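You operate a simulated robot arm through the tools that you are given. There is no shell and no other tool.

The job below is to be done with a simulated robot arm. You get a single attempt, and the scene is never put back.

TASK
Start the extract and lay the masks carton and the orange pad out on the steel stand.
Fine: damper open, then extract on; the pad is in the yellow drawer; close it again. Set down upright: what you pick out. Where these are worked on the way, their far stop is far enough and under half their travel is too little: yellow drawer.
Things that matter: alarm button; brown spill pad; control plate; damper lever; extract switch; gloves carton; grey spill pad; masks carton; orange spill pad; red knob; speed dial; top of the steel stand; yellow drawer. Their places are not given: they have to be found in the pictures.

The check looks at the end state, three seconds after you hand in, the way a careful person would. Anything else that was tipped, shoved, dropped, spilled or broken makes it a failure.

THE ROBOT
A 7-joint arm with a two-finger parallel gripper, fixed in place. Base frame: the origin is at the foot of the arm, x ahead of it, y to its left, z up. Lengths are in m, angles in degrees, forces in N, time in s.
With the tool pointing down near the work surface it reaches from about 0.1 to 0.36 m from the base axis. Its first joint turns from -115.0 to 115.0 degrees. Payload 3.91 kg.
The tool frame sits at the grasp point between the pads (the TCP): z along the fingers, y along the line on which they close. The tips reach 0.03 m beyond it. The gripper opens to 0.11 m. The fingers are 0.02 m wide and 0.01 m thick; the gripper's body (0.048 by 0.112 m) begins 0.055 m behind the TCP.
Orientation is that of the tool frame in the base frame, as a unit quaternion [x, y, z, w]. With the fingers straight down and closing along the base's y, the tool's x points along the base's -x, its y along +y and its z along -z.

THE INTERFACE
- The arm moves only by the tool nudge_tool. Its argument "plan" is a list of rows, each a list of 2 entries, a list of its own where there are three numbers: the shift along the tool's x, y, z in units of 30 mm (1.0 is 30 mm), then the turn, a rotation vector about the tool's x, y, z in units of 4 degrees (1.0 is 4 degrees). In form: [[[dx, dy, dz], [wx, wy, wz]], ...]. A call has 1 to 20 rows; each row shifts and turns the commanded pose from where the row before left it, along the tool's axes as they then stand. "fingers" is the closure in counts, from 0 (fully open) to 255 (shut), set as the call begins (left out, the last holds). A call with a number of a shift or a turn outside -1 to 1 is refused whole. A row lasts 0.2 s, in which the tool goes at most 0.05 m and 8.6 degrees; a call with a longer step from one row to the next is refused whole, and so is a gripper value outside its range. Where a pose cannot be reached the arm comes as near as it can. A force on the tool above 40 N (or 10 N above the force at the start of the call, whichever is more), or a blocked arm, ends the call early, and 0.2 s more pass. Each finger travels about 0.108 m/s and halts on what it meets, pressing with about 40 N; the grip force reading is that of the motor and also rises with nothing between the fingers. The clock runs only during rows and for 0.2 s after the last one: add rows that do not move to give the fingers time. It gives the time, the measured TCP pose, the force on the tool (base axes), the opening and the grip force at its end, in the units of the frame above (readings bear some noise), with the torque about the TCP (base axes, N m) and any sound that the robot's microphone picked up.
- Cameras (640 x 400 px; columns grow to the right, rows downward): "scene" is fixed at [0.2198, 0.6485, 1.5234]; the picture's right is [-0.89, -0.46, 0.00], its down [-0.29, 0.55, -0.78] and it looks along [0.36, -0.69, -0.62] (base axes); focal length 214 px, centre (320, 200). "wrist" rides on the gripper at [0.072, 0.017, -0.103] in the tool frame; the picture's right is [-0.23, 0.97, 0.00], its down [-0.76, -0.18, -0.62] and it looks along [-0.61, -0.14, 0.78] (tool axes); focal length 222 px, centre (320, 200).
- grab_frame(camera): a new picture of that camera. No time passes.
- lift_body(by): slides the trunk up (or, below 0, down) by that many m; the arm rides with it, the base frame stays. It gives what a move gives, with no picture.
- measure_at(camera, pixels): there is no depth. For up to 12 entries [column, row, z] of the newest picture of that camera ("zoom" is the newest enlarged one), the place [x, y] in the base frame at which the ray of that pixel passes the height z, good to about 0.002 m. No time passes.
- enlarge(camera, box): a new picture of the part [left, top, right, bottom] of that camera's present view, enlarged. No time passes.
- hand_in(): hands the job in; it is judged then, once.

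Leave the gripper open and the arm clear of the work at the hand-in unless told otherwise.

The tools are called after "Request:" by a JSON object that holds its "name" and its "arguments". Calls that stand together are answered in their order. nudge_tool: Moves the arm, as the interface text tells. Its arguments: {"type":"object","properties":{"plan":{"type":"array","items":{"type":"array"}},"fingers":{"type":"number"}},"required":["plan"]} The other tools are called the same way: lift_body (by) slides the trunk up or down; grab_frame (camera) takes a picture; measure_at (camera, pixels) gives the place at which the rays of pixels pass given heights; enlarge (camera, box) takes an enlarged picture of a part of a camera's view; hand_in () hands the job in.

At the start:

```text
t: 0.0
tcp_pos: [0.4377, -0.0575, 1.5569]
tool_rot: [0.0, 1.0, 0.0, 0.001]
force: [0.1, -0.5, -0.6]
ft_torque: [-0.02, 0.0, 0.02]
gripper_width: 0.11
grasp_force: 0.1
trunk travel left (down, up): [-0.925, 0.065]
```

scene: 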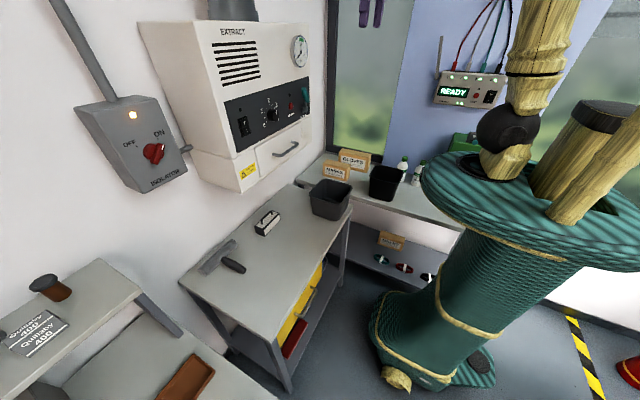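
wrist: 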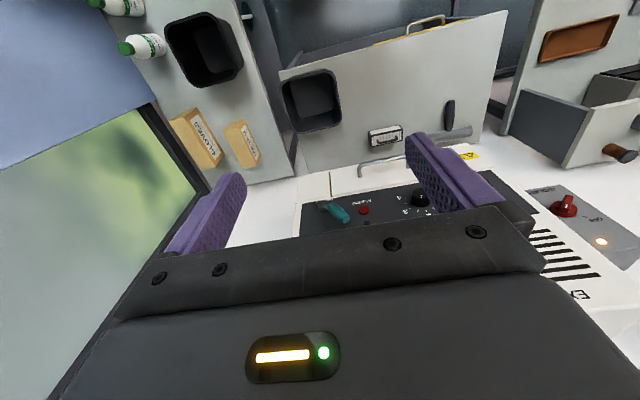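

I see the extract unit with its control plate upper centre in the scene view, a bench below it with a yellow drawer, and a shelf with cartons. I'll enlarge several parts to identify things first.

Request:
{"name": "enlarge", "arguments": {"camera": "scene", "box": [180, 0, 340, 200]}}

Request:
{"name": "enlarge", "arguments": {"camera": "scene", "box": [170, 140, 470, 400]}}

Request:
{"name": "enlarge", "arguments": {"camera": "wrist", "box": [100, 0, 520, 260]}}

```text
2.00 times, centred on (260, 100) of scene
```

zoom: 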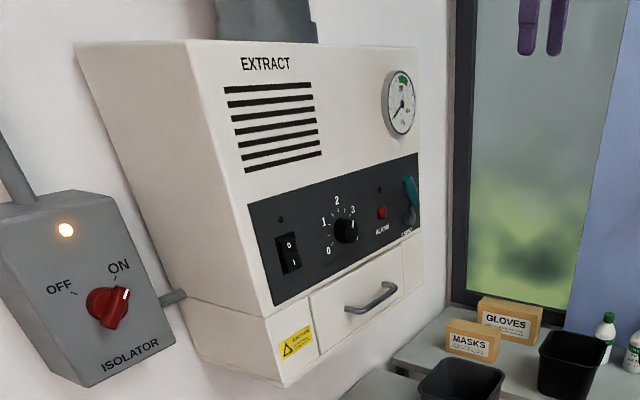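

```text
1.54 times, centred on (320, 270) of scene
```

zoom: 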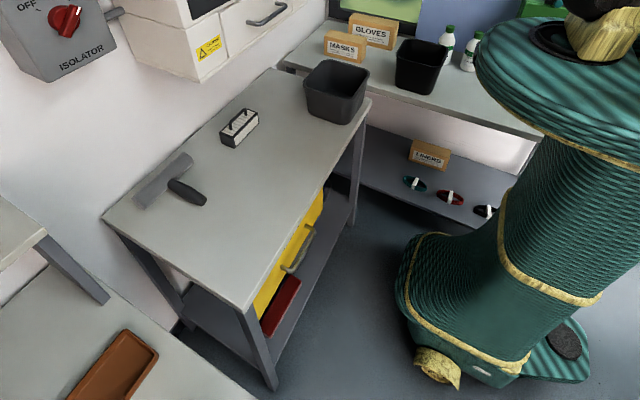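

```text
1.52 times, centred on (310, 130) of wrist
```

zoom: 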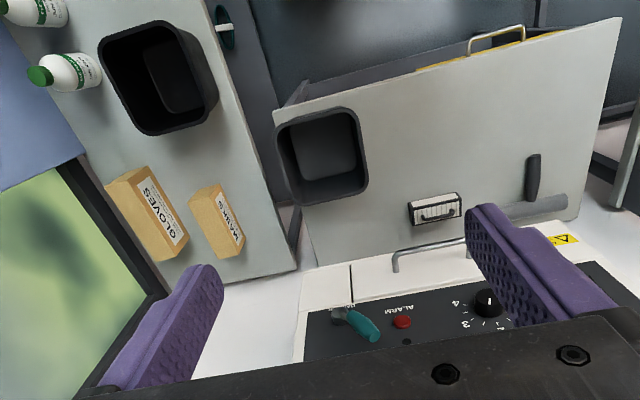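

The bench has the drawer facing the robot, and cartons stand on a side shelf. To work out heights I'll cast rays of the same points (bench corner, masks carton, hammer etc.) from both cameras at several heights.

Request:
{"name": "measure_at", "arguments": {"camera": "scene", "pixels": [[274, 340, 0.6], [274, 340, 0.7], [274, 340, 0.8], [274, 340, 0.9], [180, 283, 0.7], [180, 283, 0.8], [180, 283, 0.9], [320, 180, 0.7], [320, 180, 0.8], [320, 180, 0.9], [350, 200, 0.7], [350, 200, 0.9]]}}

Request:
{"name": "measure_at", "arguments": {"camera": "wrist", "pixels": [[507, 10, 0.6], [507, 10, 0.7], [507, 10, 0.8], [507, 10, 0.9], [280, 70, 0.7], [280, 70, 0.8], [280, 70, 0.9], [507, 10, 1.0], [280, 70, 1.0]]}}

```text
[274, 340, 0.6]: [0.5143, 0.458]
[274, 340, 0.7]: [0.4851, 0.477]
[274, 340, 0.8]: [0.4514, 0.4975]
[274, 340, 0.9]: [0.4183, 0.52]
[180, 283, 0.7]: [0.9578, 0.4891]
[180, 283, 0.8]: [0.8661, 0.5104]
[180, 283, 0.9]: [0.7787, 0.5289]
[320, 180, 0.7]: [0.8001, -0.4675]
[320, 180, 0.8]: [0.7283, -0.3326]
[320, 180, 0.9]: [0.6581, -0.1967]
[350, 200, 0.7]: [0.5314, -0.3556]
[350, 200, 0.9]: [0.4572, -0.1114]
```

```text
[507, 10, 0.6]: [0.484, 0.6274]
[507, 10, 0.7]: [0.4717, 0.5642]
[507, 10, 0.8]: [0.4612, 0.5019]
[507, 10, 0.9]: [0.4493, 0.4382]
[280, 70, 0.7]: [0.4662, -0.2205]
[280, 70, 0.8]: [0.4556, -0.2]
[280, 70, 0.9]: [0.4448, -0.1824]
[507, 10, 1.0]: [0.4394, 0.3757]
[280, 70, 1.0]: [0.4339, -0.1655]
```

The bench top comes out at z≈0.80 with near edge x≈0.455. Now I'll look closer at the other parts: the left side stand with the brown tray, the right table, and the right edge of the wrist view.

Request:
{"name": "enlarge", "arguments": {"camera": "scene", "box": [0, 230, 280, 400]}}

Request:
{"name": "enlarge", "arguments": {"camera": "scene", "box": [280, 130, 480, 290]}}

Request:
{"name": "enlarge", "arguments": {"camera": "wrist", "box": [440, 0, 640, 200]}}

Request:
{"name": "enlarge", "arguments": {"camera": "scene", "box": [430, 0, 640, 400]}}

```text
2.29 times, centred on (140, 315) of scene
```

zoom: 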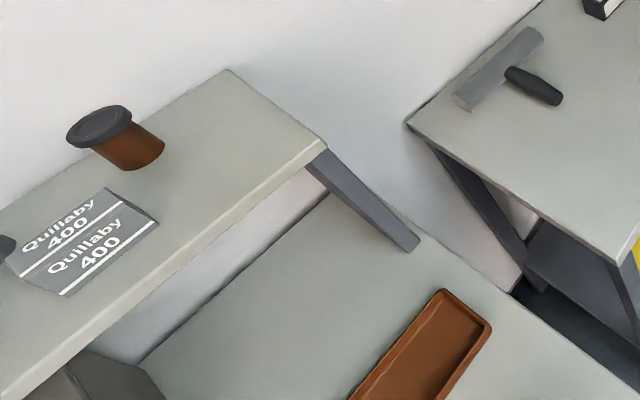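

```text
2.50 times, centred on (380, 210) of scene
```

zoom: 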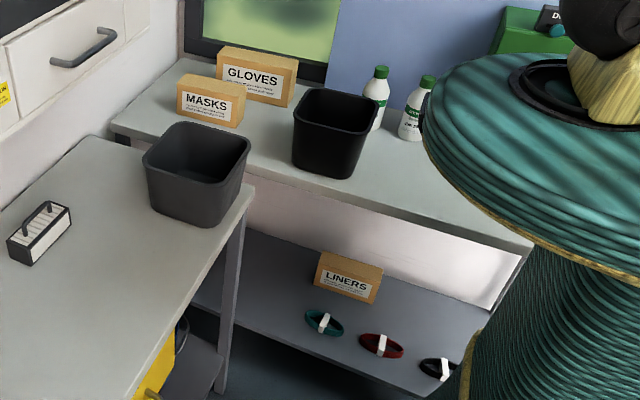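

```text
2.00 times, centred on (540, 100) of wrist
```

zoom: 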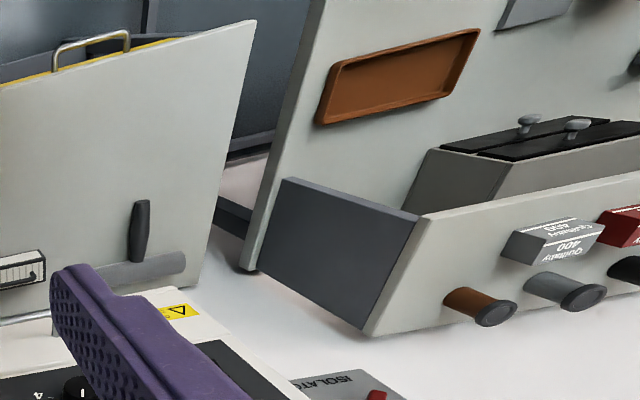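

```text
1.00 times, centred on (535, 200) of scene (not enlarged: the box is as wide or as high as the picture)
```

zoom: 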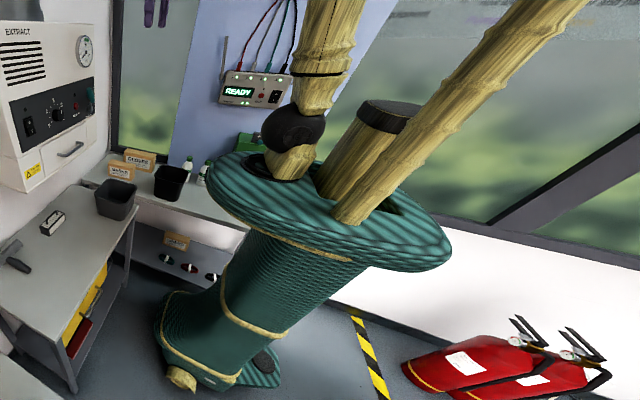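

Panel parts triangulate to about: alarm (0.69,-0.02,1.31), dial (0.68,0.09,1.31), switch (0.685,0.22,1.31), damper lever handle (0.66,-0.07,1.335). I haven't identified the steel stand yet; I'll check the right table's place from both cameras at several heights before swinging around to look.

Request:
{"name": "measure_at", "arguments": {"camera": "scene", "pixels": [[326, 180, 0.7], [326, 180, 0.8], [326, 180, 0.9], [326, 180, 1.0], [493, 228, 0.7], [493, 228, 0.8], [493, 228, 0.9], [397, 180, 0.7], [397, 180, 0.8], [397, 180, 0.9], [400, 250, 0.3], [400, 250, 0.5]]}}

Request:
{"name": "measure_at", "arguments": {"camera": "wrist", "pixels": [[238, 150, 0.7], [238, 150, 0.8], [238, 150, 0.9], [238, 150, 1.0], [294, 180, 0.7], [294, 180, 0.8], [294, 180, 0.9], [125, 45, 0.8], [125, 45, 0.9], [125, 45, 1.0], [580, 40, 0.5], [580, 40, 0.8]]}}

```text
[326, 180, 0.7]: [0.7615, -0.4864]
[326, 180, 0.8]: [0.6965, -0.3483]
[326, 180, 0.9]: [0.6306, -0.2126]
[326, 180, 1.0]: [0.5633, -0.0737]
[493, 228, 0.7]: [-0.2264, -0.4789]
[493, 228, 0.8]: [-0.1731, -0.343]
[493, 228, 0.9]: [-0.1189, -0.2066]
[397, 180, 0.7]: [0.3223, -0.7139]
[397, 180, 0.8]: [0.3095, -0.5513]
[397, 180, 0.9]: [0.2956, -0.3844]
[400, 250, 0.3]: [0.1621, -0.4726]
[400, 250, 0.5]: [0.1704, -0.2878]
```

```text
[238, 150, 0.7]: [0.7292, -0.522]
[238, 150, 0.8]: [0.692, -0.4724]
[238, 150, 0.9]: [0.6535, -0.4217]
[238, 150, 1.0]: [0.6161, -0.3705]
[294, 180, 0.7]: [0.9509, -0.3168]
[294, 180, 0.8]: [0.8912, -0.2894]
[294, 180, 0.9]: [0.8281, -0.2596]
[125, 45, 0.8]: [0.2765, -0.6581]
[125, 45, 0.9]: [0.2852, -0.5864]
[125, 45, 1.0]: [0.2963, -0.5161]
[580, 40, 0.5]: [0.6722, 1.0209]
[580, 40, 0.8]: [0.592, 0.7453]
```

The right table is around y≈-0.45 to -0.7 and the masks carton about (0.70,-0.48). I'll swing the arm to the right around the base axis (free air at z≈1.56) to look for the steel stand there.

Request:
{"name": "nudge_tool", "arguments": {"plan": [[[0, -1, 0], [0, 0, 1]], [[0, -1, 0], [0, 0, 1]], [[0, -1, 0], [0, 0, 1]], [[0, -1, 0], [0, 0, 1]], [[0, -1, 0], [0, 0, 1]], [[0, -1, 0], [0, 0, 1]], [[0, -1, 0], [0, 0, 1]], [[0, -1, 0], [0, 0, 1]]]}}

Request:
{"name": "grab_frame", "arguments": {"camera": "wrist"}}

Request:
{"name": "grab_frame", "arguments": {"camera": "scene"}}

```text
t: 1.8
tcp_pos: [0.381, -0.2873, 1.5565]
tool_rot: [0.277, 0.961, 0.001, 0.0]
force: [0.5, -0.6, -0.3]
ft_torque: [0.0, 0.02, -0.03]
gripper_width: 0.1099
grasp_force: 0.0
trunk travel left (down, up): [-0.925, 0.065]
```

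```text
taken
```

wrist: 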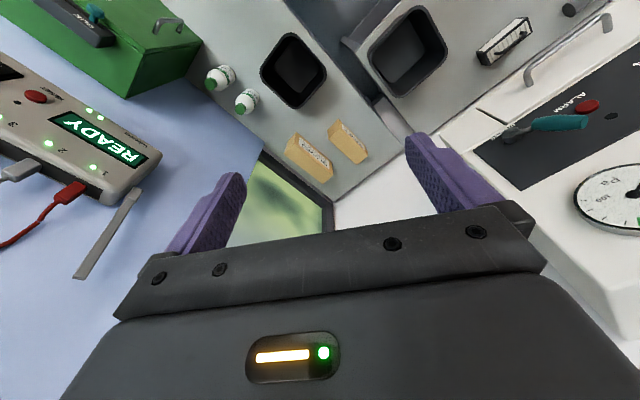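

```text
taken
```

scene: 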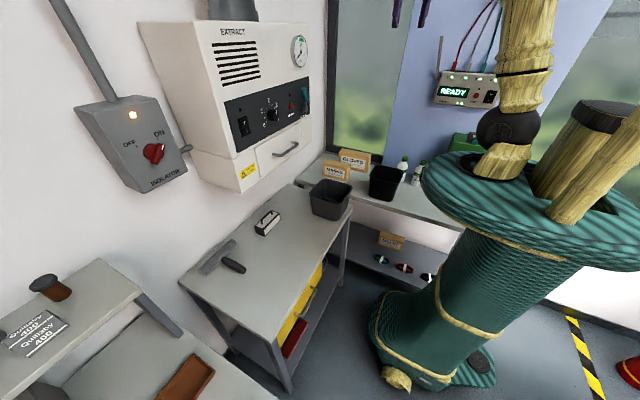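

READY box with antenna is on the right wall; the tool stays above and ~0.3 m clear of it. I continue the orbit to the right to look at what is there.

Request:
{"name": "nudge_tool", "arguments": {"plan": [[[0, -1, 0], [0, 0, 1]], [[0, -1, 0], [0, 0, 1]], [[0, -1, 0], [0, 0, 1]], [[0, -1, 0], [0, 0, 1]], [[0, -1, 0], [0, 0, 1]], [[0, -1, 0], [0, 0, 1]], [[0, -1, 0], [0, 0, 1]], [[0, -1, 0], [0, 0, 1]]]}}

Request:
{"name": "grab_frame", "arguments": {"camera": "wrist"}}

```text
t: 3.6
tcp_pos: [0.2071, -0.4516, 1.5586]
tool_rot: [0.531, 0.847, -0.001, 0.0]
force: [0.1, 0.3, 0.1]
ft_torque: [0.02, -0.02, 0.0]
gripper_width: 0.1099
grasp_force: 0.1
trunk travel left (down, up): [-0.925, 0.065]
```

```text
taken
```

wrist: 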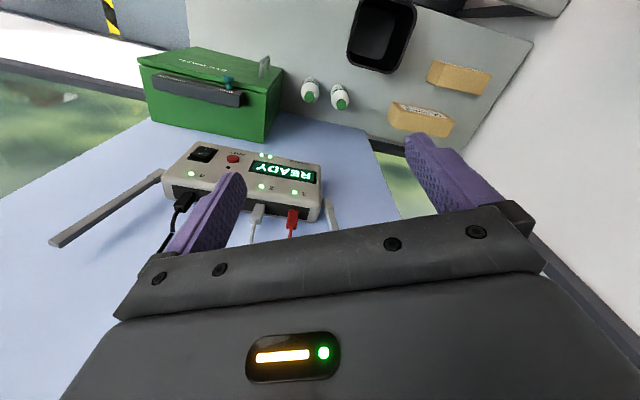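

Right side: a green box, two bottles, a bin and the two cartons on the side table; no separate stand yet. I keep turning further right (to about -100°) to see behind.

Request:
{"name": "nudge_tool", "arguments": {"plan": [[[0, -0.8, 0], [0, 0, 1]], [[0, -0.8, 0], [0, 0, 1]], [[0, -0.8, 0], [0, 0, 1]], [[0, -0.8, 0], [0, 0, 1]], [[0, -0.8, 0], [0, 0, 1]], [[0, -0.8, 0], [0, 0, 1]], [[0, -0.8, 0], [0, 0, 1]], [[0, -0.8, 0], [0, 0, 1]], [[0, -0.8, 0], [0, 0, 1]]]}}

Request:
{"name": "grab_frame", "arguments": {"camera": "wrist"}}

```text
t: 5.6
tcp_pos: [-0.0004, -0.4867, 1.558]
tool_rot: [0.767, 0.642, 0.0, 0.0]
force: [0.3, -0.2, -0.2]
ft_torque: [0.02, -0.03, 0.0]
gripper_width: 0.1099
grasp_force: 0.0
trunk travel left (down, up): [-0.925, 0.065]
```

```text
taken
```

wrist: 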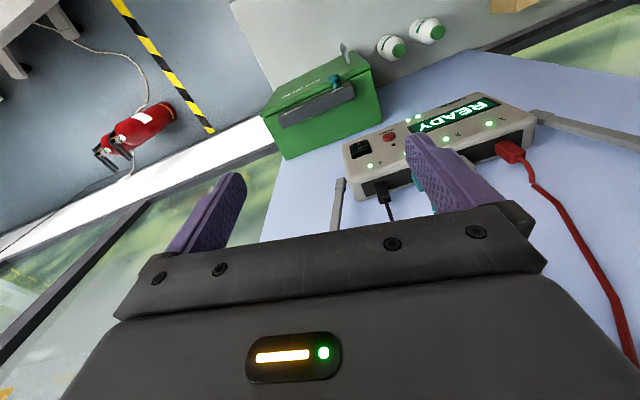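

Behind right is floor, a fire extinguisher and some grey furniture at the top left of the picture. Nothing clearly "steel stand". I swing back left past the front to the other side.

Request:
{"name": "nudge_tool", "arguments": {"plan": [[[0, 1, 0], [0, 0, -1]], [[0, 1, 0], [0, 0, -1]], [[0, 1, 0], [0, 0, -1]], [[0, 1, 0], [0, 0, -1]], [[0, 1, 0], [0, 0, -1]], [[0, 1, 0], [0, 0, -1]], [[0, 1, 0], [0, 0, -1]], [[0, 1, 0], [0, 0, -1]], [[0, 1, 0], [0, 0, -1]], [[0, 1, 0], [0, 0, -1]], [[0, 1, 0], [0, 0, -1]], [[0, 1, 0], [0, 0, -1]], [[0, 1, 0], [0, 0, -1]], [[0, 1, 0], [0, 0, -1]], [[0, 1, 0], [0, 0, -1]], [[0, 1, 0], [0, 0, -1]], [[0, 1, 0], [0, 0, -1]], [[0, 1, 0], [0, 0, -1]], [[0, 1, 0], [0, 0, -1]], [[0, 1, 0], [0, 0, -1]]]}}

Request:
{"name": "nudge_tool", "arguments": {"plan": [[[0, 1, 0], [0, 0, -1]], [[0, 1, 0], [0, 0, -1]], [[0, 1, 0], [0, 0, -1]], [[0, 1, 0], [0, 0, -1]], [[0, 1, 0], [0, 0, -1]], [[0, 1, 0], [0, 0, -1]], [[0, 1, 0], [0, 0, -1]], [[0, 1, 0], [0, 0, -1]], [[0, 1, 0], [0, 0, -1]], [[0, 1, 0], [0, 0, -1]], [[0, 1, 0], [0, 0, -1]], [[0, 1, 0], [0, 0, -1]]]}}

Request:
{"name": "grab_frame", "arguments": {"camera": "wrist"}}

```text
t: 9.8
tcp_pos: [0.4884, -0.2285, 1.5562]
tool_rot: [0.173, 0.985, -0.001, 0.001]
force: [-0.9, 0.5, -0.3]
ft_torque: [0.0, 0.01, -0.01]
gripper_width: 0.1103
grasp_force: 0.1
trunk travel left (down, up): [-0.925, 0.065]
```

```text
t: 12.4
tcp_pos: [0.4761, 0.1205, 1.5557]
tool_rot: [-0.241, 0.97, 0.0, 0.0]
force: [-1.0, 0.6, 0.1]
ft_torque: [-0.03, 0.0, 0.02]
gripper_width: 0.11
grasp_force: 0.0
trunk travel left (down, up): [-0.925, 0.065]
```

```text
taken
```

wrist: 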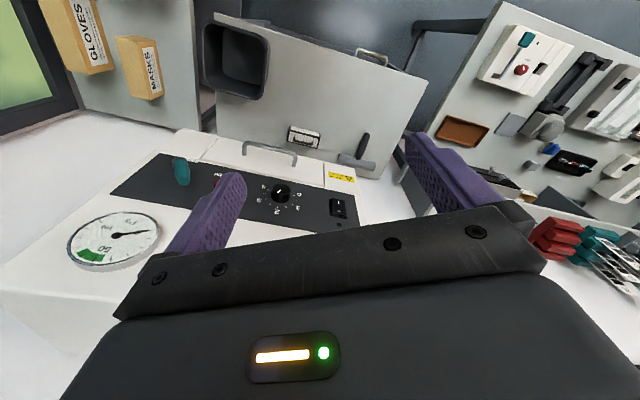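

The left bench has lots of extra gear on it. I keep turning left to see it and what lies beyond.

Request:
{"name": "nudge_tool", "arguments": {"plan": [[[0, 1, 0], [0, 0, -1]], [[0, 1, 0], [0, 0, -1]], [[0, 1, 0], [0, 0, -1]], [[0, 1, 0], [0, 0, -1]], [[0, 1, 0], [0, 0, -1]], [[0, 1, 0], [0, 0, -1]], [[0, 1, 0], [0, 0, -1]], [[0, 1, 0], [0, 0, -1]], [[0, 1, 0], [0, 0, -1]], [[0, 1, 0], [0, 0, -1]]]}}

Request:
{"name": "grab_frame", "arguments": {"camera": "wrist"}}

```text
t: 14.6
tcp_pos: [0.2636, 0.3255, 1.5565]
tool_rot: [-0.559, 0.829, -0.001, 0.0]
force: [-0.1, 0.5, -0.3]
ft_torque: [0.0, -0.05, 0.01]
gripper_width: 0.1099
grasp_force: 0.1
trunk travel left (down, up): [-0.925, 0.065]
```

```text
taken
```

wrist: 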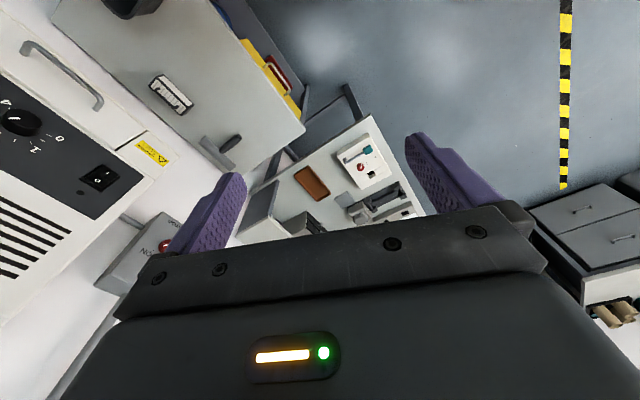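

I see a grey cabinet at the right of the picture (590,220). I turn further left.

Request:
{"name": "nudge_tool", "arguments": {"plan": [[[0, 0.9, 0], [0, 0, -1]], [[0, 0.9, 0], [0, 0, -1]], [[0, 0.9, 0], [0, 0, -1]], [[0, 0.9, 0], [0, 0, -1]], [[0, 0.9, 0], [0, 0, -1]], [[0, 0.9, 0], [0, 0, -1]], [[0, 0.9, 0], [0, 0, -1]], [[0, 0.9, 0], [0, 0, -1]], [[0, 0.9, 0], [0, 0, -1]], [[0, 0.9, 0], [0, 0, -1]]]}}

Request:
{"name": "grab_frame", "arguments": {"camera": "wrist"}}

Request:
{"name": "grab_frame", "arguments": {"camera": "scene"}}

```text
t: 16.8
tcp_pos: [0.0125, 0.3457, 1.547]
tool_rot: [0.801, -0.598, 0.004, 0.018]
force: [-0.4, -0.1, 0.4]
ft_torque: [0.01, -0.03, 0.05]
gripper_width: 0.1099
grasp_force: 0.2
trunk travel left (down, up): [-0.925, 0.065]
```

```text
taken
```

wrist: 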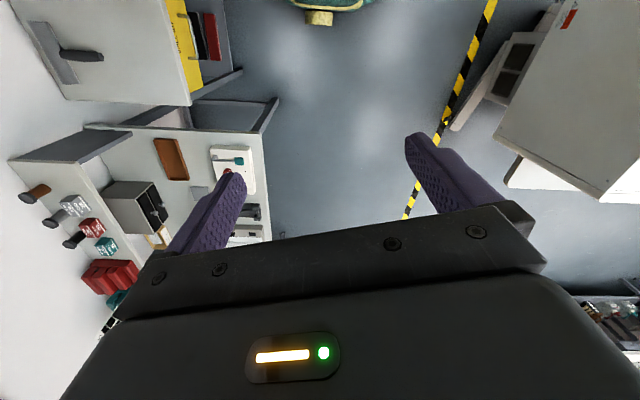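

```text
taken
```

scene: 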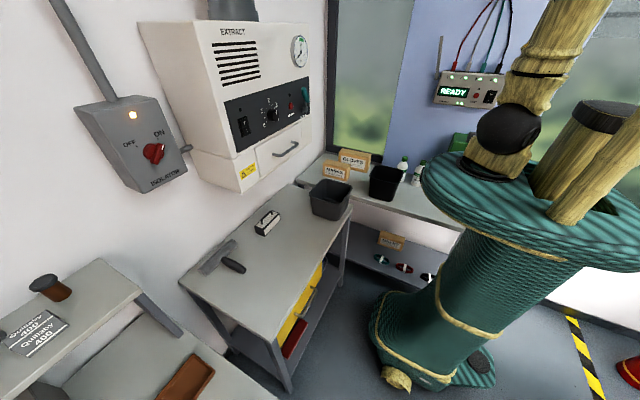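

Beyond the hazard line there's furniture out of reach. Near the robot there are three pieces: left bench, centre bench with the yellow drawer, right side table. I'll enlarge this view for more detail about the left bench and central one.

Request:
{"name": "enlarge", "arguments": {"camera": "wrist", "box": [0, 0, 300, 200]}}

Request:
{"name": "enlarge", "arguments": {"camera": "wrist", "box": [400, 0, 640, 200]}}

```text
2.00 times, centred on (150, 100) of wrist
```

zoom: 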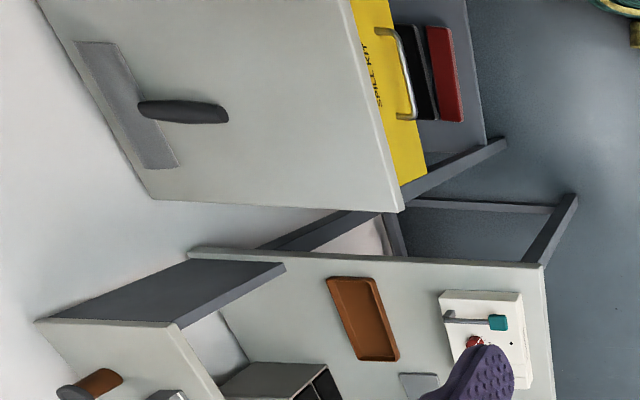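

```text
2.00 times, centred on (520, 100) of wrist
```

zoom: 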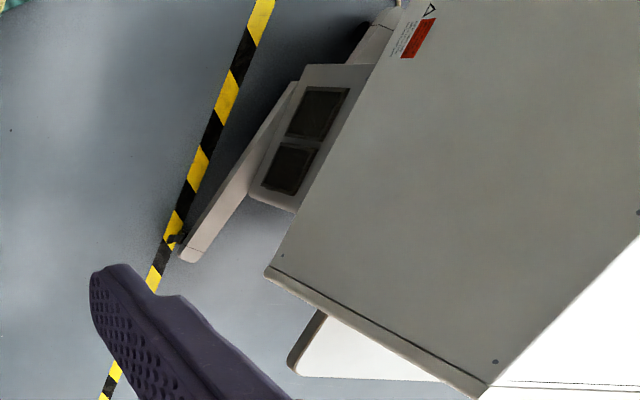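

The yellow drawer is labelled "SPILL KIT", and sits in the centre stand with steel legs. I go back to the front by reversing the orbit.

Request:
{"name": "nudge_tool", "arguments": {"plan": [[[0, -0.9, 0], [0, 0, 1]], [[0, -0.9, 0], [0, 0, 1]], [[0, -0.9, 0], [0, 0, 1]], [[0, -0.9, 0], [0, 0, 1]], [[0, -0.9, 0], [0, 0, 1]], [[0, -0.9, 0], [0, 0, 1]], [[0, -0.9, 0], [0, 0, 1]], [[0, -0.9, 0], [0, 0, 1]], [[0, -0.9, 0], [0, 0, 1]], [[0, -0.9, 0], [0, 0, 1]], [[0, -1, 0], [0, 0, 1]], [[0, -1, 0], [0, 0, 1]], [[0, -1, 0], [0, 0, 1]], [[0, -1, 0], [0, 0, 1]], [[0, -1, 0], [0, 0, 1]], [[0, -1, 0], [0, 0, 1]], [[0, -1, 0], [0, 0, 1]], [[0, -1, 0], [0, 0, 1]], [[0, -1, 0], [0, 0, 1]], [[0, -1, 0], [0, 0, 1]]]}}

Request:
{"name": "nudge_tool", "arguments": {"plan": [[[0, -1, 0], [0, 0, 1]], [[0, -1, 0], [0, 0, 1]], [[0, -1, 0], [0, 0, 1]], [[0, -1, 0], [0, 0, 1]], [[0, -1, 0], [0, 0, 1]], [[0, -1, 0], [0, 0, 1]], [[0, -1, 0], [0, 0, 1]]]}}

Request:
{"name": "grab_frame", "arguments": {"camera": "wrist"}}

```text
t: 21.0
tcp_pos: [0.4935, 0.1541, 1.5579]
tool_rot: [-0.241, 0.971, 0.0, 0.0]
force: [0.0, -0.9, 0.4]
ft_torque: [0.01, 0.0, -0.01]
gripper_width: 0.1099
grasp_force: 0.1
trunk travel left (down, up): [-0.925, 0.065]
```

```text
t: 22.6
tcp_pos: [0.5484, -0.0476, 1.5572]
tool_rot: [0.001, 1.0, 0.001, 0.001]
force: [-0.1, -0.6, -0.3]
ft_torque: [0.03, 0.01, 0.02]
gripper_width: 0.1101
grasp_force: 0.0
trunk travel left (down, up): [-0.925, 0.065]
```

```text
taken
```

wrist: 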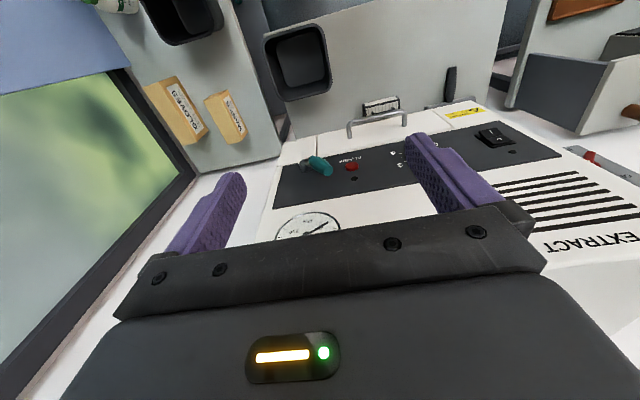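

Now the arm is above the extract unit front. I enlarge the control plate and the cartons in this view.

Request:
{"name": "enlarge", "arguments": {"camera": "wrist", "box": [260, 80, 580, 260]}}

Request:
{"name": "enlarge", "arguments": {"camera": "scene", "box": [225, 75, 325, 150]}}

Request:
{"name": "enlarge", "arguments": {"camera": "wrist", "box": [120, 0, 440, 180]}}

```text
2.00 times, centred on (420, 170) of wrist
```

zoom: 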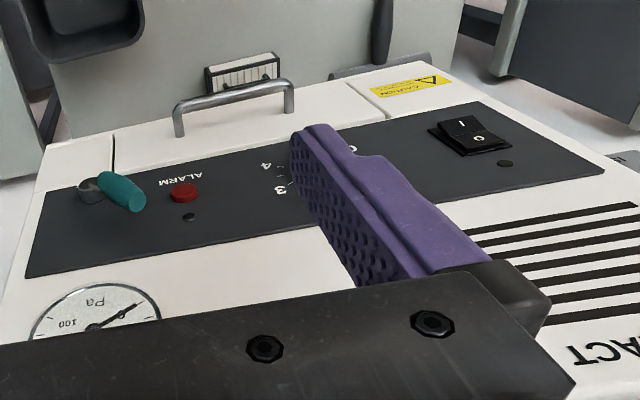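

```text
5.33 times, centred on (275, 112) of scene
```

zoom: 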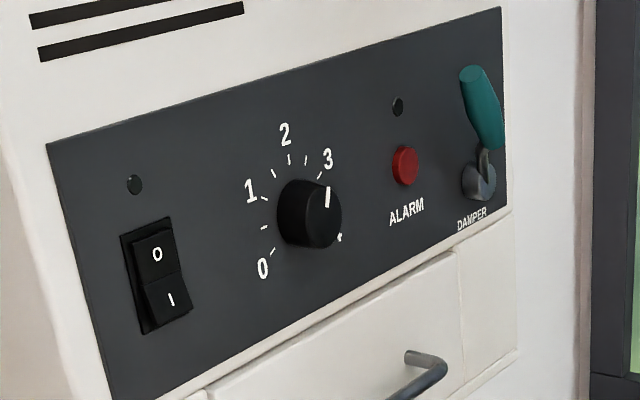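

```text
2.00 times, centred on (280, 90) of wrist
```

zoom: 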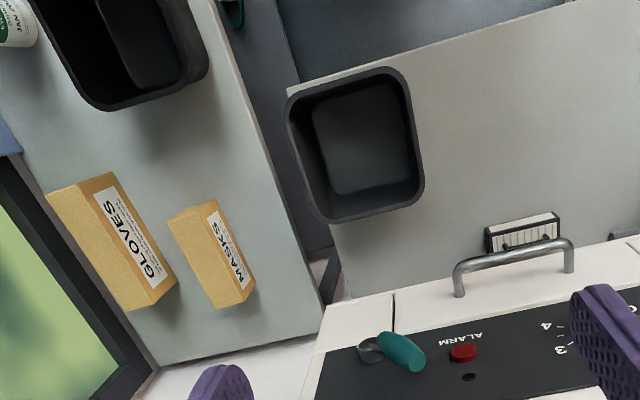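

The plate shows a rocker switch (0 on top, I below), speed dial near 3–4, alarm button, and the teal damper lever pointing up from its pivot. I want a frontal view, so I back off while tilting the tool to look forward.

Request:
{"name": "nudge_tool", "arguments": {"plan": [[[1, 0, 0], [0, -1, 0]], [[1, 0, 0], [0, -1, 0]], [[1, 0, 0], [0, -1, 0]], [[1, 0, 0], [0, -1, 0]], [[1, 0, 0], [0, -1, 0]], [[1, 0, 0], [0, -1, 0]], [[1, 0, 0], [0, -1, 0]], [[1, 0, 0], [0, -1, 0]]]}}

Request:
{"name": "grab_frame", "arguments": {"camera": "wrist"}}

```text
t: 24.4
tcp_pos: [0.3866, -0.0818, 1.4391]
tool_rot: [0.0, 0.961, 0.001, 0.276]
force: [0.0, -1.0, 0.0]
ft_torque: [0.02, 0.01, 0.04]
gripper_width: 0.1101
grasp_force: 0.0
out of reach, approached as far as the arm can: row 7, 8
trunk travel left (down, up): [-0.925, 0.065]
```

```text
taken
```

wrist: 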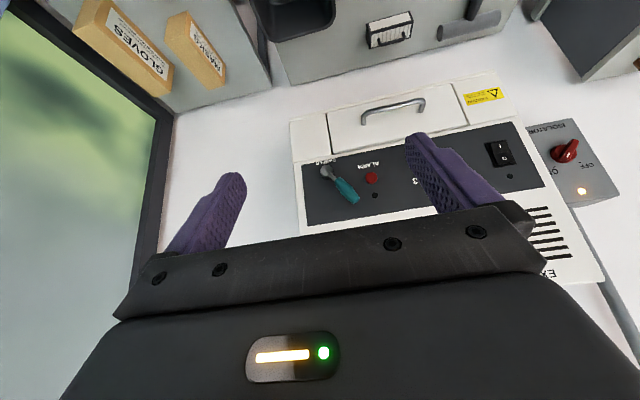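

The view is upside-down relative to the wall, but frontal. I enlarge the lever and switch.

Request:
{"name": "enlarge", "arguments": {"camera": "wrist", "box": [290, 140, 410, 220]}}

Request:
{"name": "enlarge", "arguments": {"camera": "wrist", "box": [430, 110, 560, 210]}}

```text
5.00 times, centred on (350, 180) of wrist
```

zoom: 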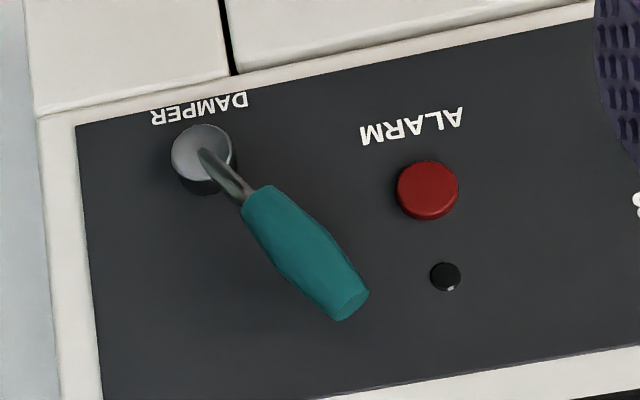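

```text
4.00 times, centred on (495, 160) of wrist
```

zoom: 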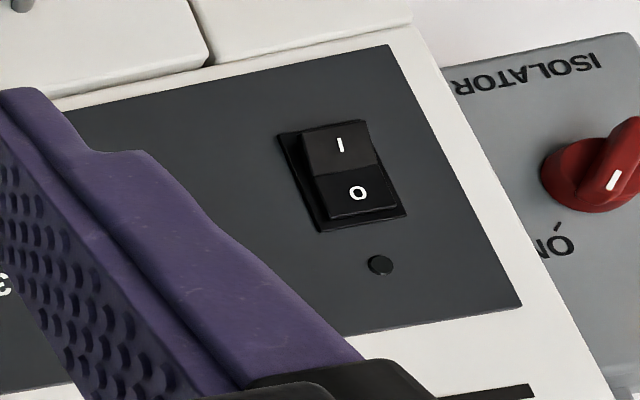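

Triangulated: plate face x≈0.69 (nearly vertical); lever boss (0.682,-0.106,1.280), handle from (0.658,-0.084,1.315) to tip (0.655,-0.057,1.363) — so it swings in the plate's plane. I now bring the tool forward 0.12 m and start tilting it to horizontal (pointing +x), well clear of the plate.

Request:
{"name": "nudge_tool", "arguments": {"plan": [[[-0.707, 0, 0.442], [0, 0, 0]], [[-0.707, 0, 0.442], [0, 0, 0]], [[-0.707, 0, 0.442], [0, 0, 0]], [[0, 0, 0], [0, -1, 0]], [[0, 0, 0], [0, -1, 0]], [[0, 0, 0], [0, -1, 0]], [[0, 0, 0], [0, -1, 0]], [[0, 0, 0], [0, -1, 0]], [[0, 0, 0], [0, -1, 0]], [[0, 0, 0], [0, -1, 0]]], "fingers": 60}}

Request:
{"name": "grab_frame", "arguments": {"camera": "wrist"}}

Request:
{"name": "grab_frame", "arguments": {"camera": "scene"}}

```text
t: 26.6
tcp_pos: [0.4622, -0.0739, 1.4427]
tool_rot: [-0.006, 0.893, 0.01, 0.451]
force: [1.7, 0.4, 0.1]
ft_torque: [-0.03, 0.01, 0.01]
gripper_width: 0.0844
grasp_force: 0.1
out of reach, approached as far as the arm can: row 8, 9, 10
trunk travel left (down, up): [-0.925, 0.065]
```

```text
taken
```

wrist: 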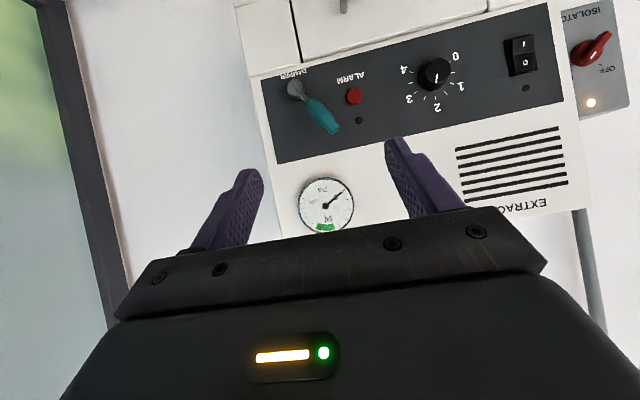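

```text
taken
```

scene: 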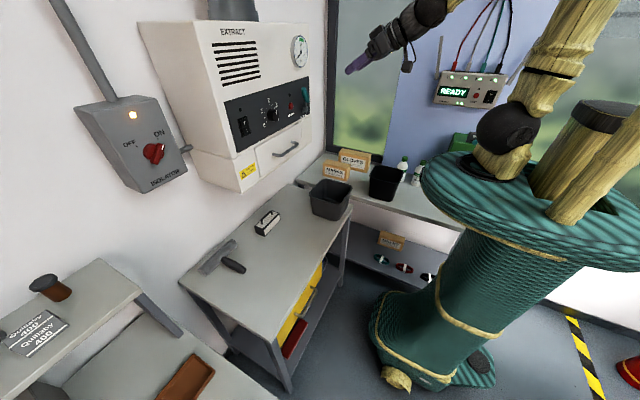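

The tilt stopped at about 54° here (reach limit close in). I'll move forward ~0.1 m, staying well short of the plate (x≈0.69), and continue tilting.

Request:
{"name": "nudge_tool", "arguments": {"plan": [[[-0.534, 0, 0.724], [0, 0, 0]], [[-0.534, 0, 0.724], [0, 0, 0]], [[-0.534, 0, 0.724], [0, 0, 0]], [[-0.534, 0, 0.724], [0, 0, 0]], [[0, 0, 0], [0, -1, 0]], [[0, 0, 0], [0, -1, 0]], [[0, 0, 0], [0, -1, 0]], [[0, 0, 0], [0, -1, 0]], [[0, 0, 0], [0, -1, 0]], [[0, 0, 0], [0, -1, 0]], [[0, 0, 0], [0, -1, 0]], [[0, 0, 0], [0, -1, 0]]]}}

Request:
{"name": "grab_frame", "arguments": {"camera": "scene"}}

```text
t: 29.2
tcp_pos: [0.5719, -0.0736, 1.4486]
tool_rot: [-0.002, 0.717, 0.007, 0.697]
force: [0.1, -0.2, 0.3]
ft_torque: [0.01, -0.01, 0.0]
gripper_width: 0.0841
grasp_force: 0.0
trunk travel left (down, up): [-0.925, 0.065]
```

```text
taken
```

scene: 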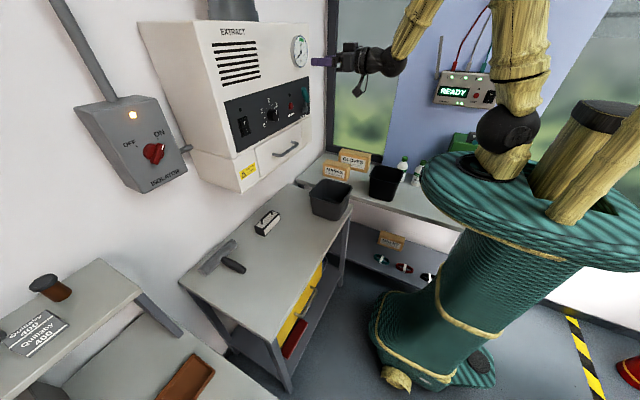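

The tool is now horizontal at (0.572,-0.074,1.449). Instead of moving the arm down, I'll lower the trunk ~0.1 m to bring fingers to lever height; tips at x≈0.60, handle at x≈0.655, so clear. First a wrist picture.

Request:
{"name": "grab_frame", "arguments": {"camera": "wrist"}}

Request:
{"name": "lift_body", "arguments": {"by": -0.1}}

Request:
{"name": "grab_frame", "arguments": {"camera": "wrist"}}

Request:
{"name": "enlarge", "arguments": {"camera": "scene", "box": [225, 25, 385, 150]}}

```text
taken
```

wrist: 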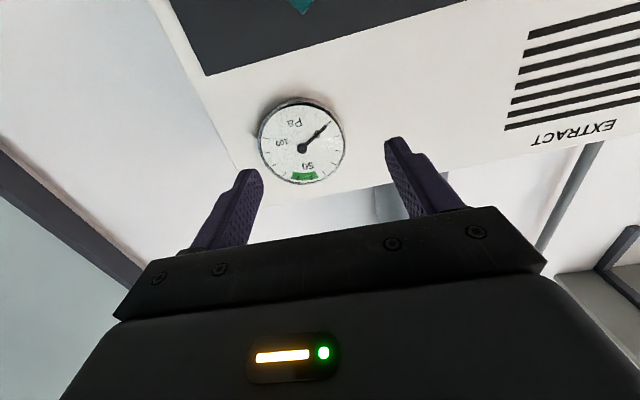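

```text
t: 30.5
tcp_pos: [0.5706, -0.0741, 1.347]
tool_rot: [-0.002, 0.718, 0.007, 0.696]
force: [0.6, 1.1, 0.2]
ft_torque: [-0.01, -0.02, -0.01]
gripper_width: 0.0844
grasp_force: 0.1
trunk travel left (down, up): [-0.825, 0.165]
```

```text
taken
```

wrist: 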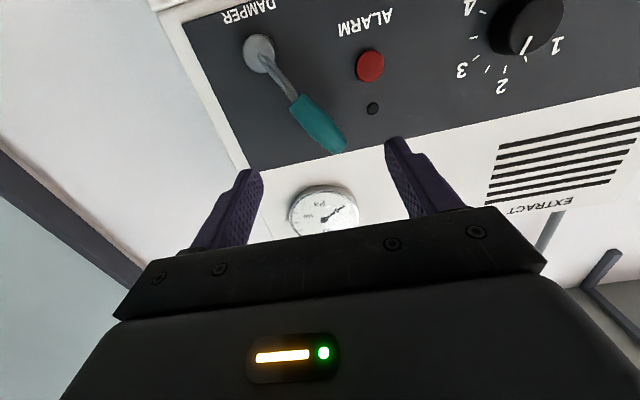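

```text
3.20 times, centred on (305, 88) of scene
```

zoom: 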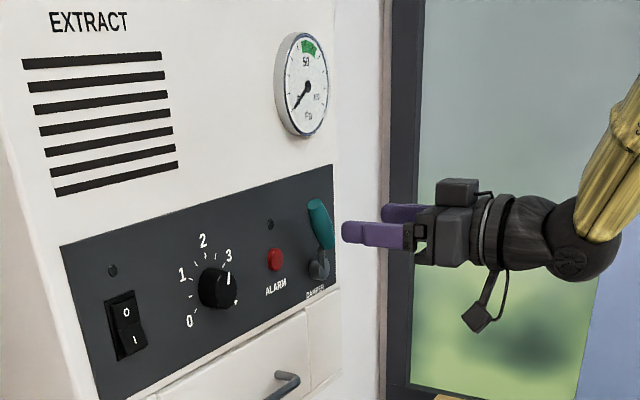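

The lever handle is right ahead of the fingers. I'll refine its place with rays from this closer wrist picture (boss (258,52), handle tip (333,142), handle base (298,100), alarm (370,66), plate edge points).

Request:
{"name": "measure_at", "arguments": {"camera": "wrist", "pixels": [[258, 52, 1.27], [258, 52, 1.29], [333, 142, 1.35], [333, 142, 1.37], [298, 100, 1.31], [298, 100, 1.33], [370, 66, 1.3], [370, 66, 1.315], [245, 168, 1.38], [245, 168, 1.36], [640, 92, 1.36], [640, 92, 1.38]]}}

Request:
{"name": "measure_at", "arguments": {"camera": "scene", "pixels": [[305, 108.6, 1.27], [305, 108.6, 1.29], [303.5, 88.5, 1.35], [303.5, 88.5, 1.37], [306.9, 101.7, 1.31], [306.9, 101.7, 1.33], [290.9, 105.4, 1.3], [290.9, 105.4, 1.315], [309, 76, 1.36], [309, 76, 1.38], [311, 114, 1.25]]}}

```text
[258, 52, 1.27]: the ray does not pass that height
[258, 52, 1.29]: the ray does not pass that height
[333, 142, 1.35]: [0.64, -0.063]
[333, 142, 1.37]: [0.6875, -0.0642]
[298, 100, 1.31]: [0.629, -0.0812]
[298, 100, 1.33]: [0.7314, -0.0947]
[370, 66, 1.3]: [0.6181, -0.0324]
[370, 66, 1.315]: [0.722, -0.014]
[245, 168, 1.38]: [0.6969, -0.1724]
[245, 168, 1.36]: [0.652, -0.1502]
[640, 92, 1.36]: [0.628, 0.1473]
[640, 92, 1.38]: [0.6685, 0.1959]
```

```text
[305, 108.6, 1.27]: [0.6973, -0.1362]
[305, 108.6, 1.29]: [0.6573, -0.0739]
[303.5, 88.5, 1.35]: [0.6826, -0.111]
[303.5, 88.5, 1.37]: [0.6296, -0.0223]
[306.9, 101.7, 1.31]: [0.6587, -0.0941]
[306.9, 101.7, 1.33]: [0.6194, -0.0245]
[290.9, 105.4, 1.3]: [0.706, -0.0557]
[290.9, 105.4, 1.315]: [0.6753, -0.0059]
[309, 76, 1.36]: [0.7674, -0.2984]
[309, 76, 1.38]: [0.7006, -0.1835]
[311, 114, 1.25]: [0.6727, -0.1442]
```

Refined: handle tip ≈(0.658,-0.063,1.361), base ≈(0.655,-0.084,1.314), alarm ≈(0.686,-0.022,1.310), plate x≈0.69. I rotate the fingers -28° about the tool axis so that they close across the handle, and narrow them to about 0.046 m, still away from the plate.

Request:
{"name": "nudge_tool", "arguments": {"plan": [[[0, 0.17, 0], [0, 0, -1]], [[0, 0, 0], [0, 0, -1]], [[0, 0, 0], [0, 0, -1]], [[0, 0, 0], [0, 0, -1]], [[0, 0, 0], [0, 0, -1]], [[0, 0, 0], [0, 0, -1]], [[0, 0, 0], [0, 0, -1]]], "fingers": 145}}

Request:
{"name": "grab_frame", "arguments": {"camera": "wrist"}}

```text
t: 32.1
tcp_pos: [0.5713, -0.068, 1.3474]
tool_rot: [-0.176, 0.695, -0.162, 0.678]
force: [0.3, -0.6, -0.3]
ft_torque: [0.0, 0.01, -0.04]
gripper_width: 0.0474
grasp_force: 0.1
trunk travel left (down, up): [-0.825, 0.165]
```

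```text
taken
```

wrist: 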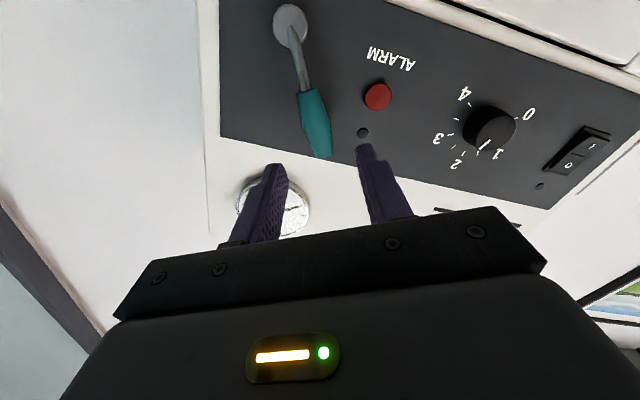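

The handle (316,125) is centred between the fingertips (272–365). I advance about 0.068 m along the tool axis so the fingers straddle it.

Request:
{"name": "nudge_tool", "arguments": {"plan": [[[0, 0, 0.57], [0, 0, 0]], [[0, 0, 0.57], [0, 0, 0]], [[0, 0, 0.57], [0, 0, 0]], [[0, 0, 0.56], [0, 0, 0]]]}}

Request:
{"name": "grab_frame", "arguments": {"camera": "wrist"}}

Request:
{"name": "enlarge", "arguments": {"camera": "scene", "box": [225, 25, 385, 150]}}

```text
t: 33.1
tcp_pos: [0.6407, -0.0675, 1.3465]
tool_rot: [-0.176, 0.695, -0.161, 0.678]
force: [-0.1, -0.3, -0.1]
ft_torque: [-0.02, 0.02, -0.02]
gripper_width: 0.0476
grasp_force: 0.0
trunk travel left (down, up): [-0.825, 0.165]
```

```text
taken
```

wrist: 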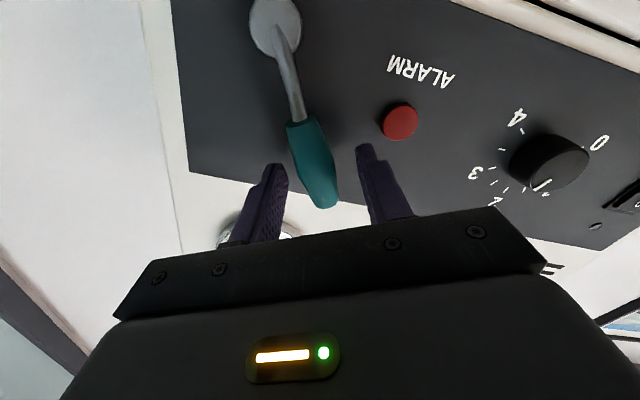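

```text
3.20 times, centred on (305, 88) of scene
```

zoom: 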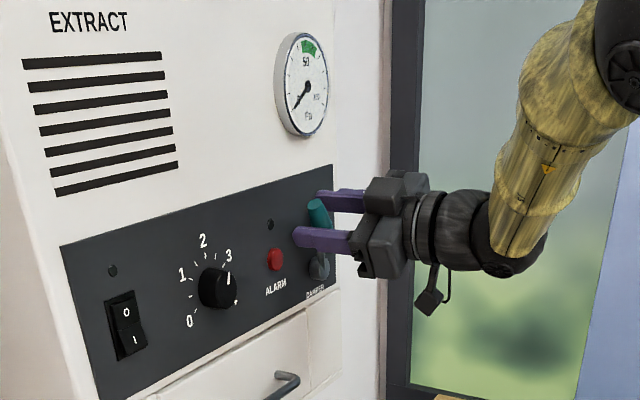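

The fingers straddle the handle, tips short of the plate. I don't know which way is open, so I gently push it clockwise (toward -y, away from the alarm) first and read the force.

Request:
{"name": "nudge_tool", "arguments": {"plan": [[[0, -0.2, 0], [0, 0, 0]], [[0, -0.2, 0], [0, 0, 0]], [[0, -0.18, 0], [0, 0, 1]], [[0, -0.18, 0], [0, 0, 1]], [[0, -0.18, 0], [0, 0, 1]]]}}

Request:
{"name": "grab_frame", "arguments": {"camera": "wrist"}}

Request:
{"name": "enlarge", "arguments": {"camera": "scene", "box": [225, 25, 385, 150]}}

```text
t: 34.3
tcp_pos: [0.64, -0.0925, 1.3587]
tool_rot: [-0.102, 0.71, -0.089, 0.691]
force: [-0.3, 0.1, 0.4]
ft_torque: [-0.05, 0.0, 0.0]
gripper_width: 0.0475
grasp_force: 0.1
trunk travel left (down, up): [-0.825, 0.165]
```

```text
taken
```

wrist: 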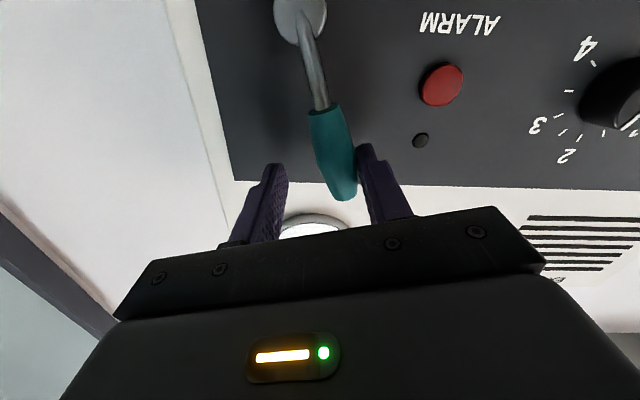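

```text
3.20 times, centred on (305, 88) of scene
```

zoom: 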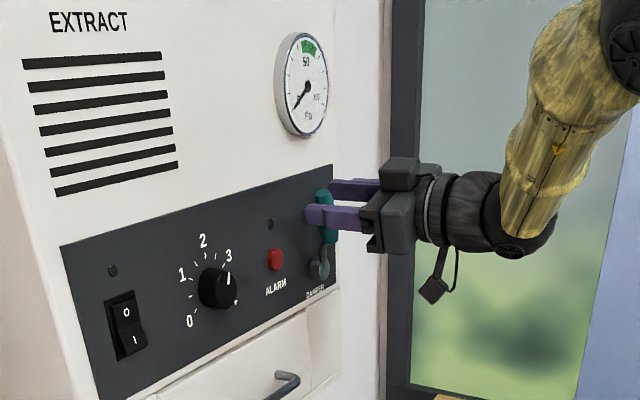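

The handle moved clockwise freely (tip shifted right in the scene picture) with almost no force. I continue along the arc in this direction, checking for the stop.

Request:
{"name": "nudge_tool", "arguments": {"plan": [[[0, -0.18, 0], [0, 0, 1]], [[0, -0.18, 0], [0, 0, 1]], [[0, -0.18, 0], [0, 0, 1]], [[0, -0.18, 0], [0, 0, 1]], [[0, -0.18, 0], [0, 0, 1]]]}}

Request:
{"name": "grab_frame", "arguments": {"camera": "wrist"}}

Request:
{"name": "enlarge", "arguments": {"camera": "scene", "box": [225, 25, 385, 150]}}

```text
t: 35.5
tcp_pos: [0.6402, -0.1195, 1.3616]
tool_rot: [0.023, 0.717, 0.033, 0.696]
force: [0.0, 0.2, 0.2]
ft_torque: [-0.02, -0.01, -0.02]
gripper_width: 0.0478
grasp_force: 0.0
trunk travel left (down, up): [-0.825, 0.165]
```

```text
taken
```

wrist: 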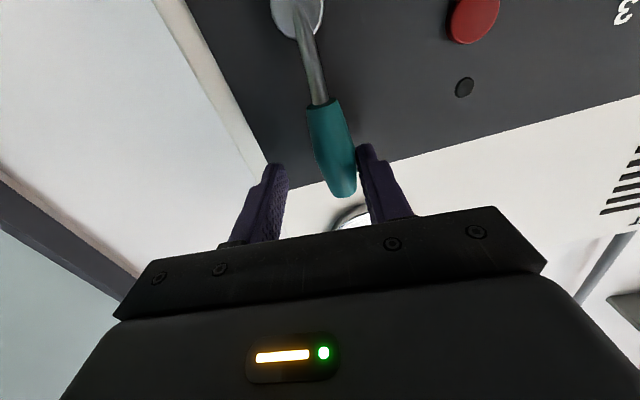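

```text
3.20 times, centred on (305, 88) of scene
```

zoom: 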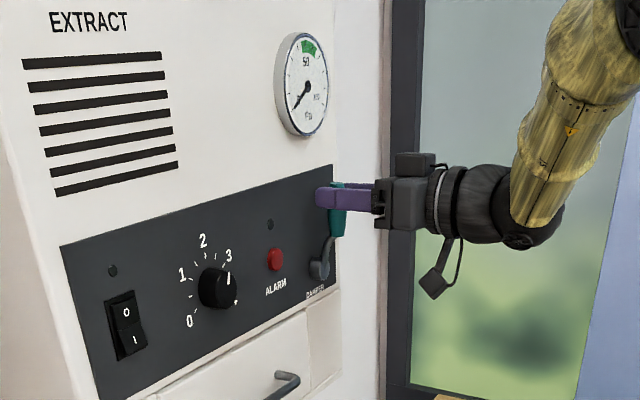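

Still free, lever now about vertical. Continue clockwise until the stop.

Request:
{"name": "nudge_tool", "arguments": {"plan": [[[0, -0.18, 0], [0, 0, 1]], [[0, -0.18, 0], [0, 0, 1]], [[0, -0.18, 0], [0, 0, 1]], [[0, -0.18, 0], [0, 0, 1]], [[0, -0.18, 0], [0, 0, 1]], [[0, -0.18, 0], [0, 0, 1]]]}}

Request:
{"name": "grab_frame", "arguments": {"camera": "wrist"}}

Request:
{"name": "enlarge", "arguments": {"camera": "scene", "box": [225, 25, 385, 150]}}

```text
t: 36.9
tcp_pos: [0.6414, -0.1507, 1.3523]
tool_rot: [0.172, 0.696, 0.177, 0.674]
force: [-0.5, 0.5, -0.2]
ft_torque: [0.01, 0.0, 0.0]
gripper_width: 0.0473
grasp_force: 0.1
trunk travel left (down, up): [-0.825, 0.165]
```

```text
taken
```

wrist: 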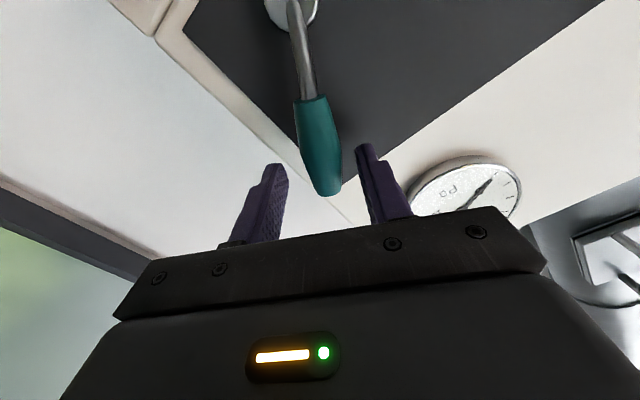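

```text
3.20 times, centred on (305, 88) of scene
```

zoom: 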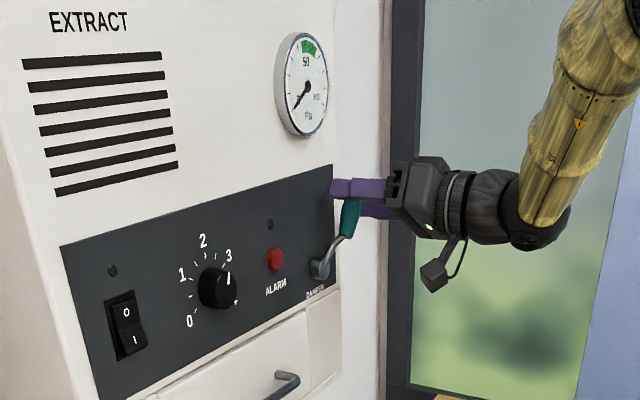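

The lever is now about 25–30° past vertical and has run slightly ahead of the finger (free-swinging or snapping). I continue to find the stop.

Request:
{"name": "nudge_tool", "arguments": {"plan": [[[0, -0.2, 0], [0, 0, 1]], [[0, -0.2, 0], [0, 0, 1]], [[0, -0.2, 0], [0, 0, 1]], [[0, -0.2, 0], [0, 0, 1]], [[0, -0.2, 0], [0, 0, 1]]]}}

Request:
{"name": "grab_frame", "arguments": {"camera": "wrist"}}

Request:
{"name": "enlarge", "arguments": {"camera": "scene", "box": [225, 25, 385, 150]}}

```text
t: 38.1
tcp_pos: [0.6411, -0.1646, 1.3389]
tool_rot: [0.284, 0.656, 0.294, 0.635]
force: [2.9, 28.7, 17.6]
ft_torque: [-0.29, 0.0, 0.43]
gripper_width: 0.0637
grasp_force: 16.3
trunk travel left (down, up): [-0.825, 0.165]
```

```text
taken
```

wrist: 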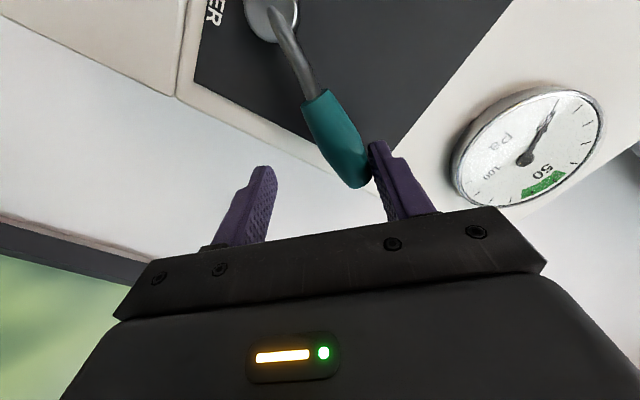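

```text
3.20 times, centred on (305, 88) of scene
```

zoom: 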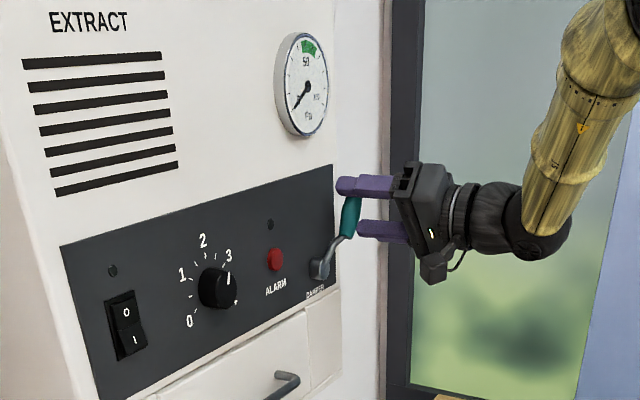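

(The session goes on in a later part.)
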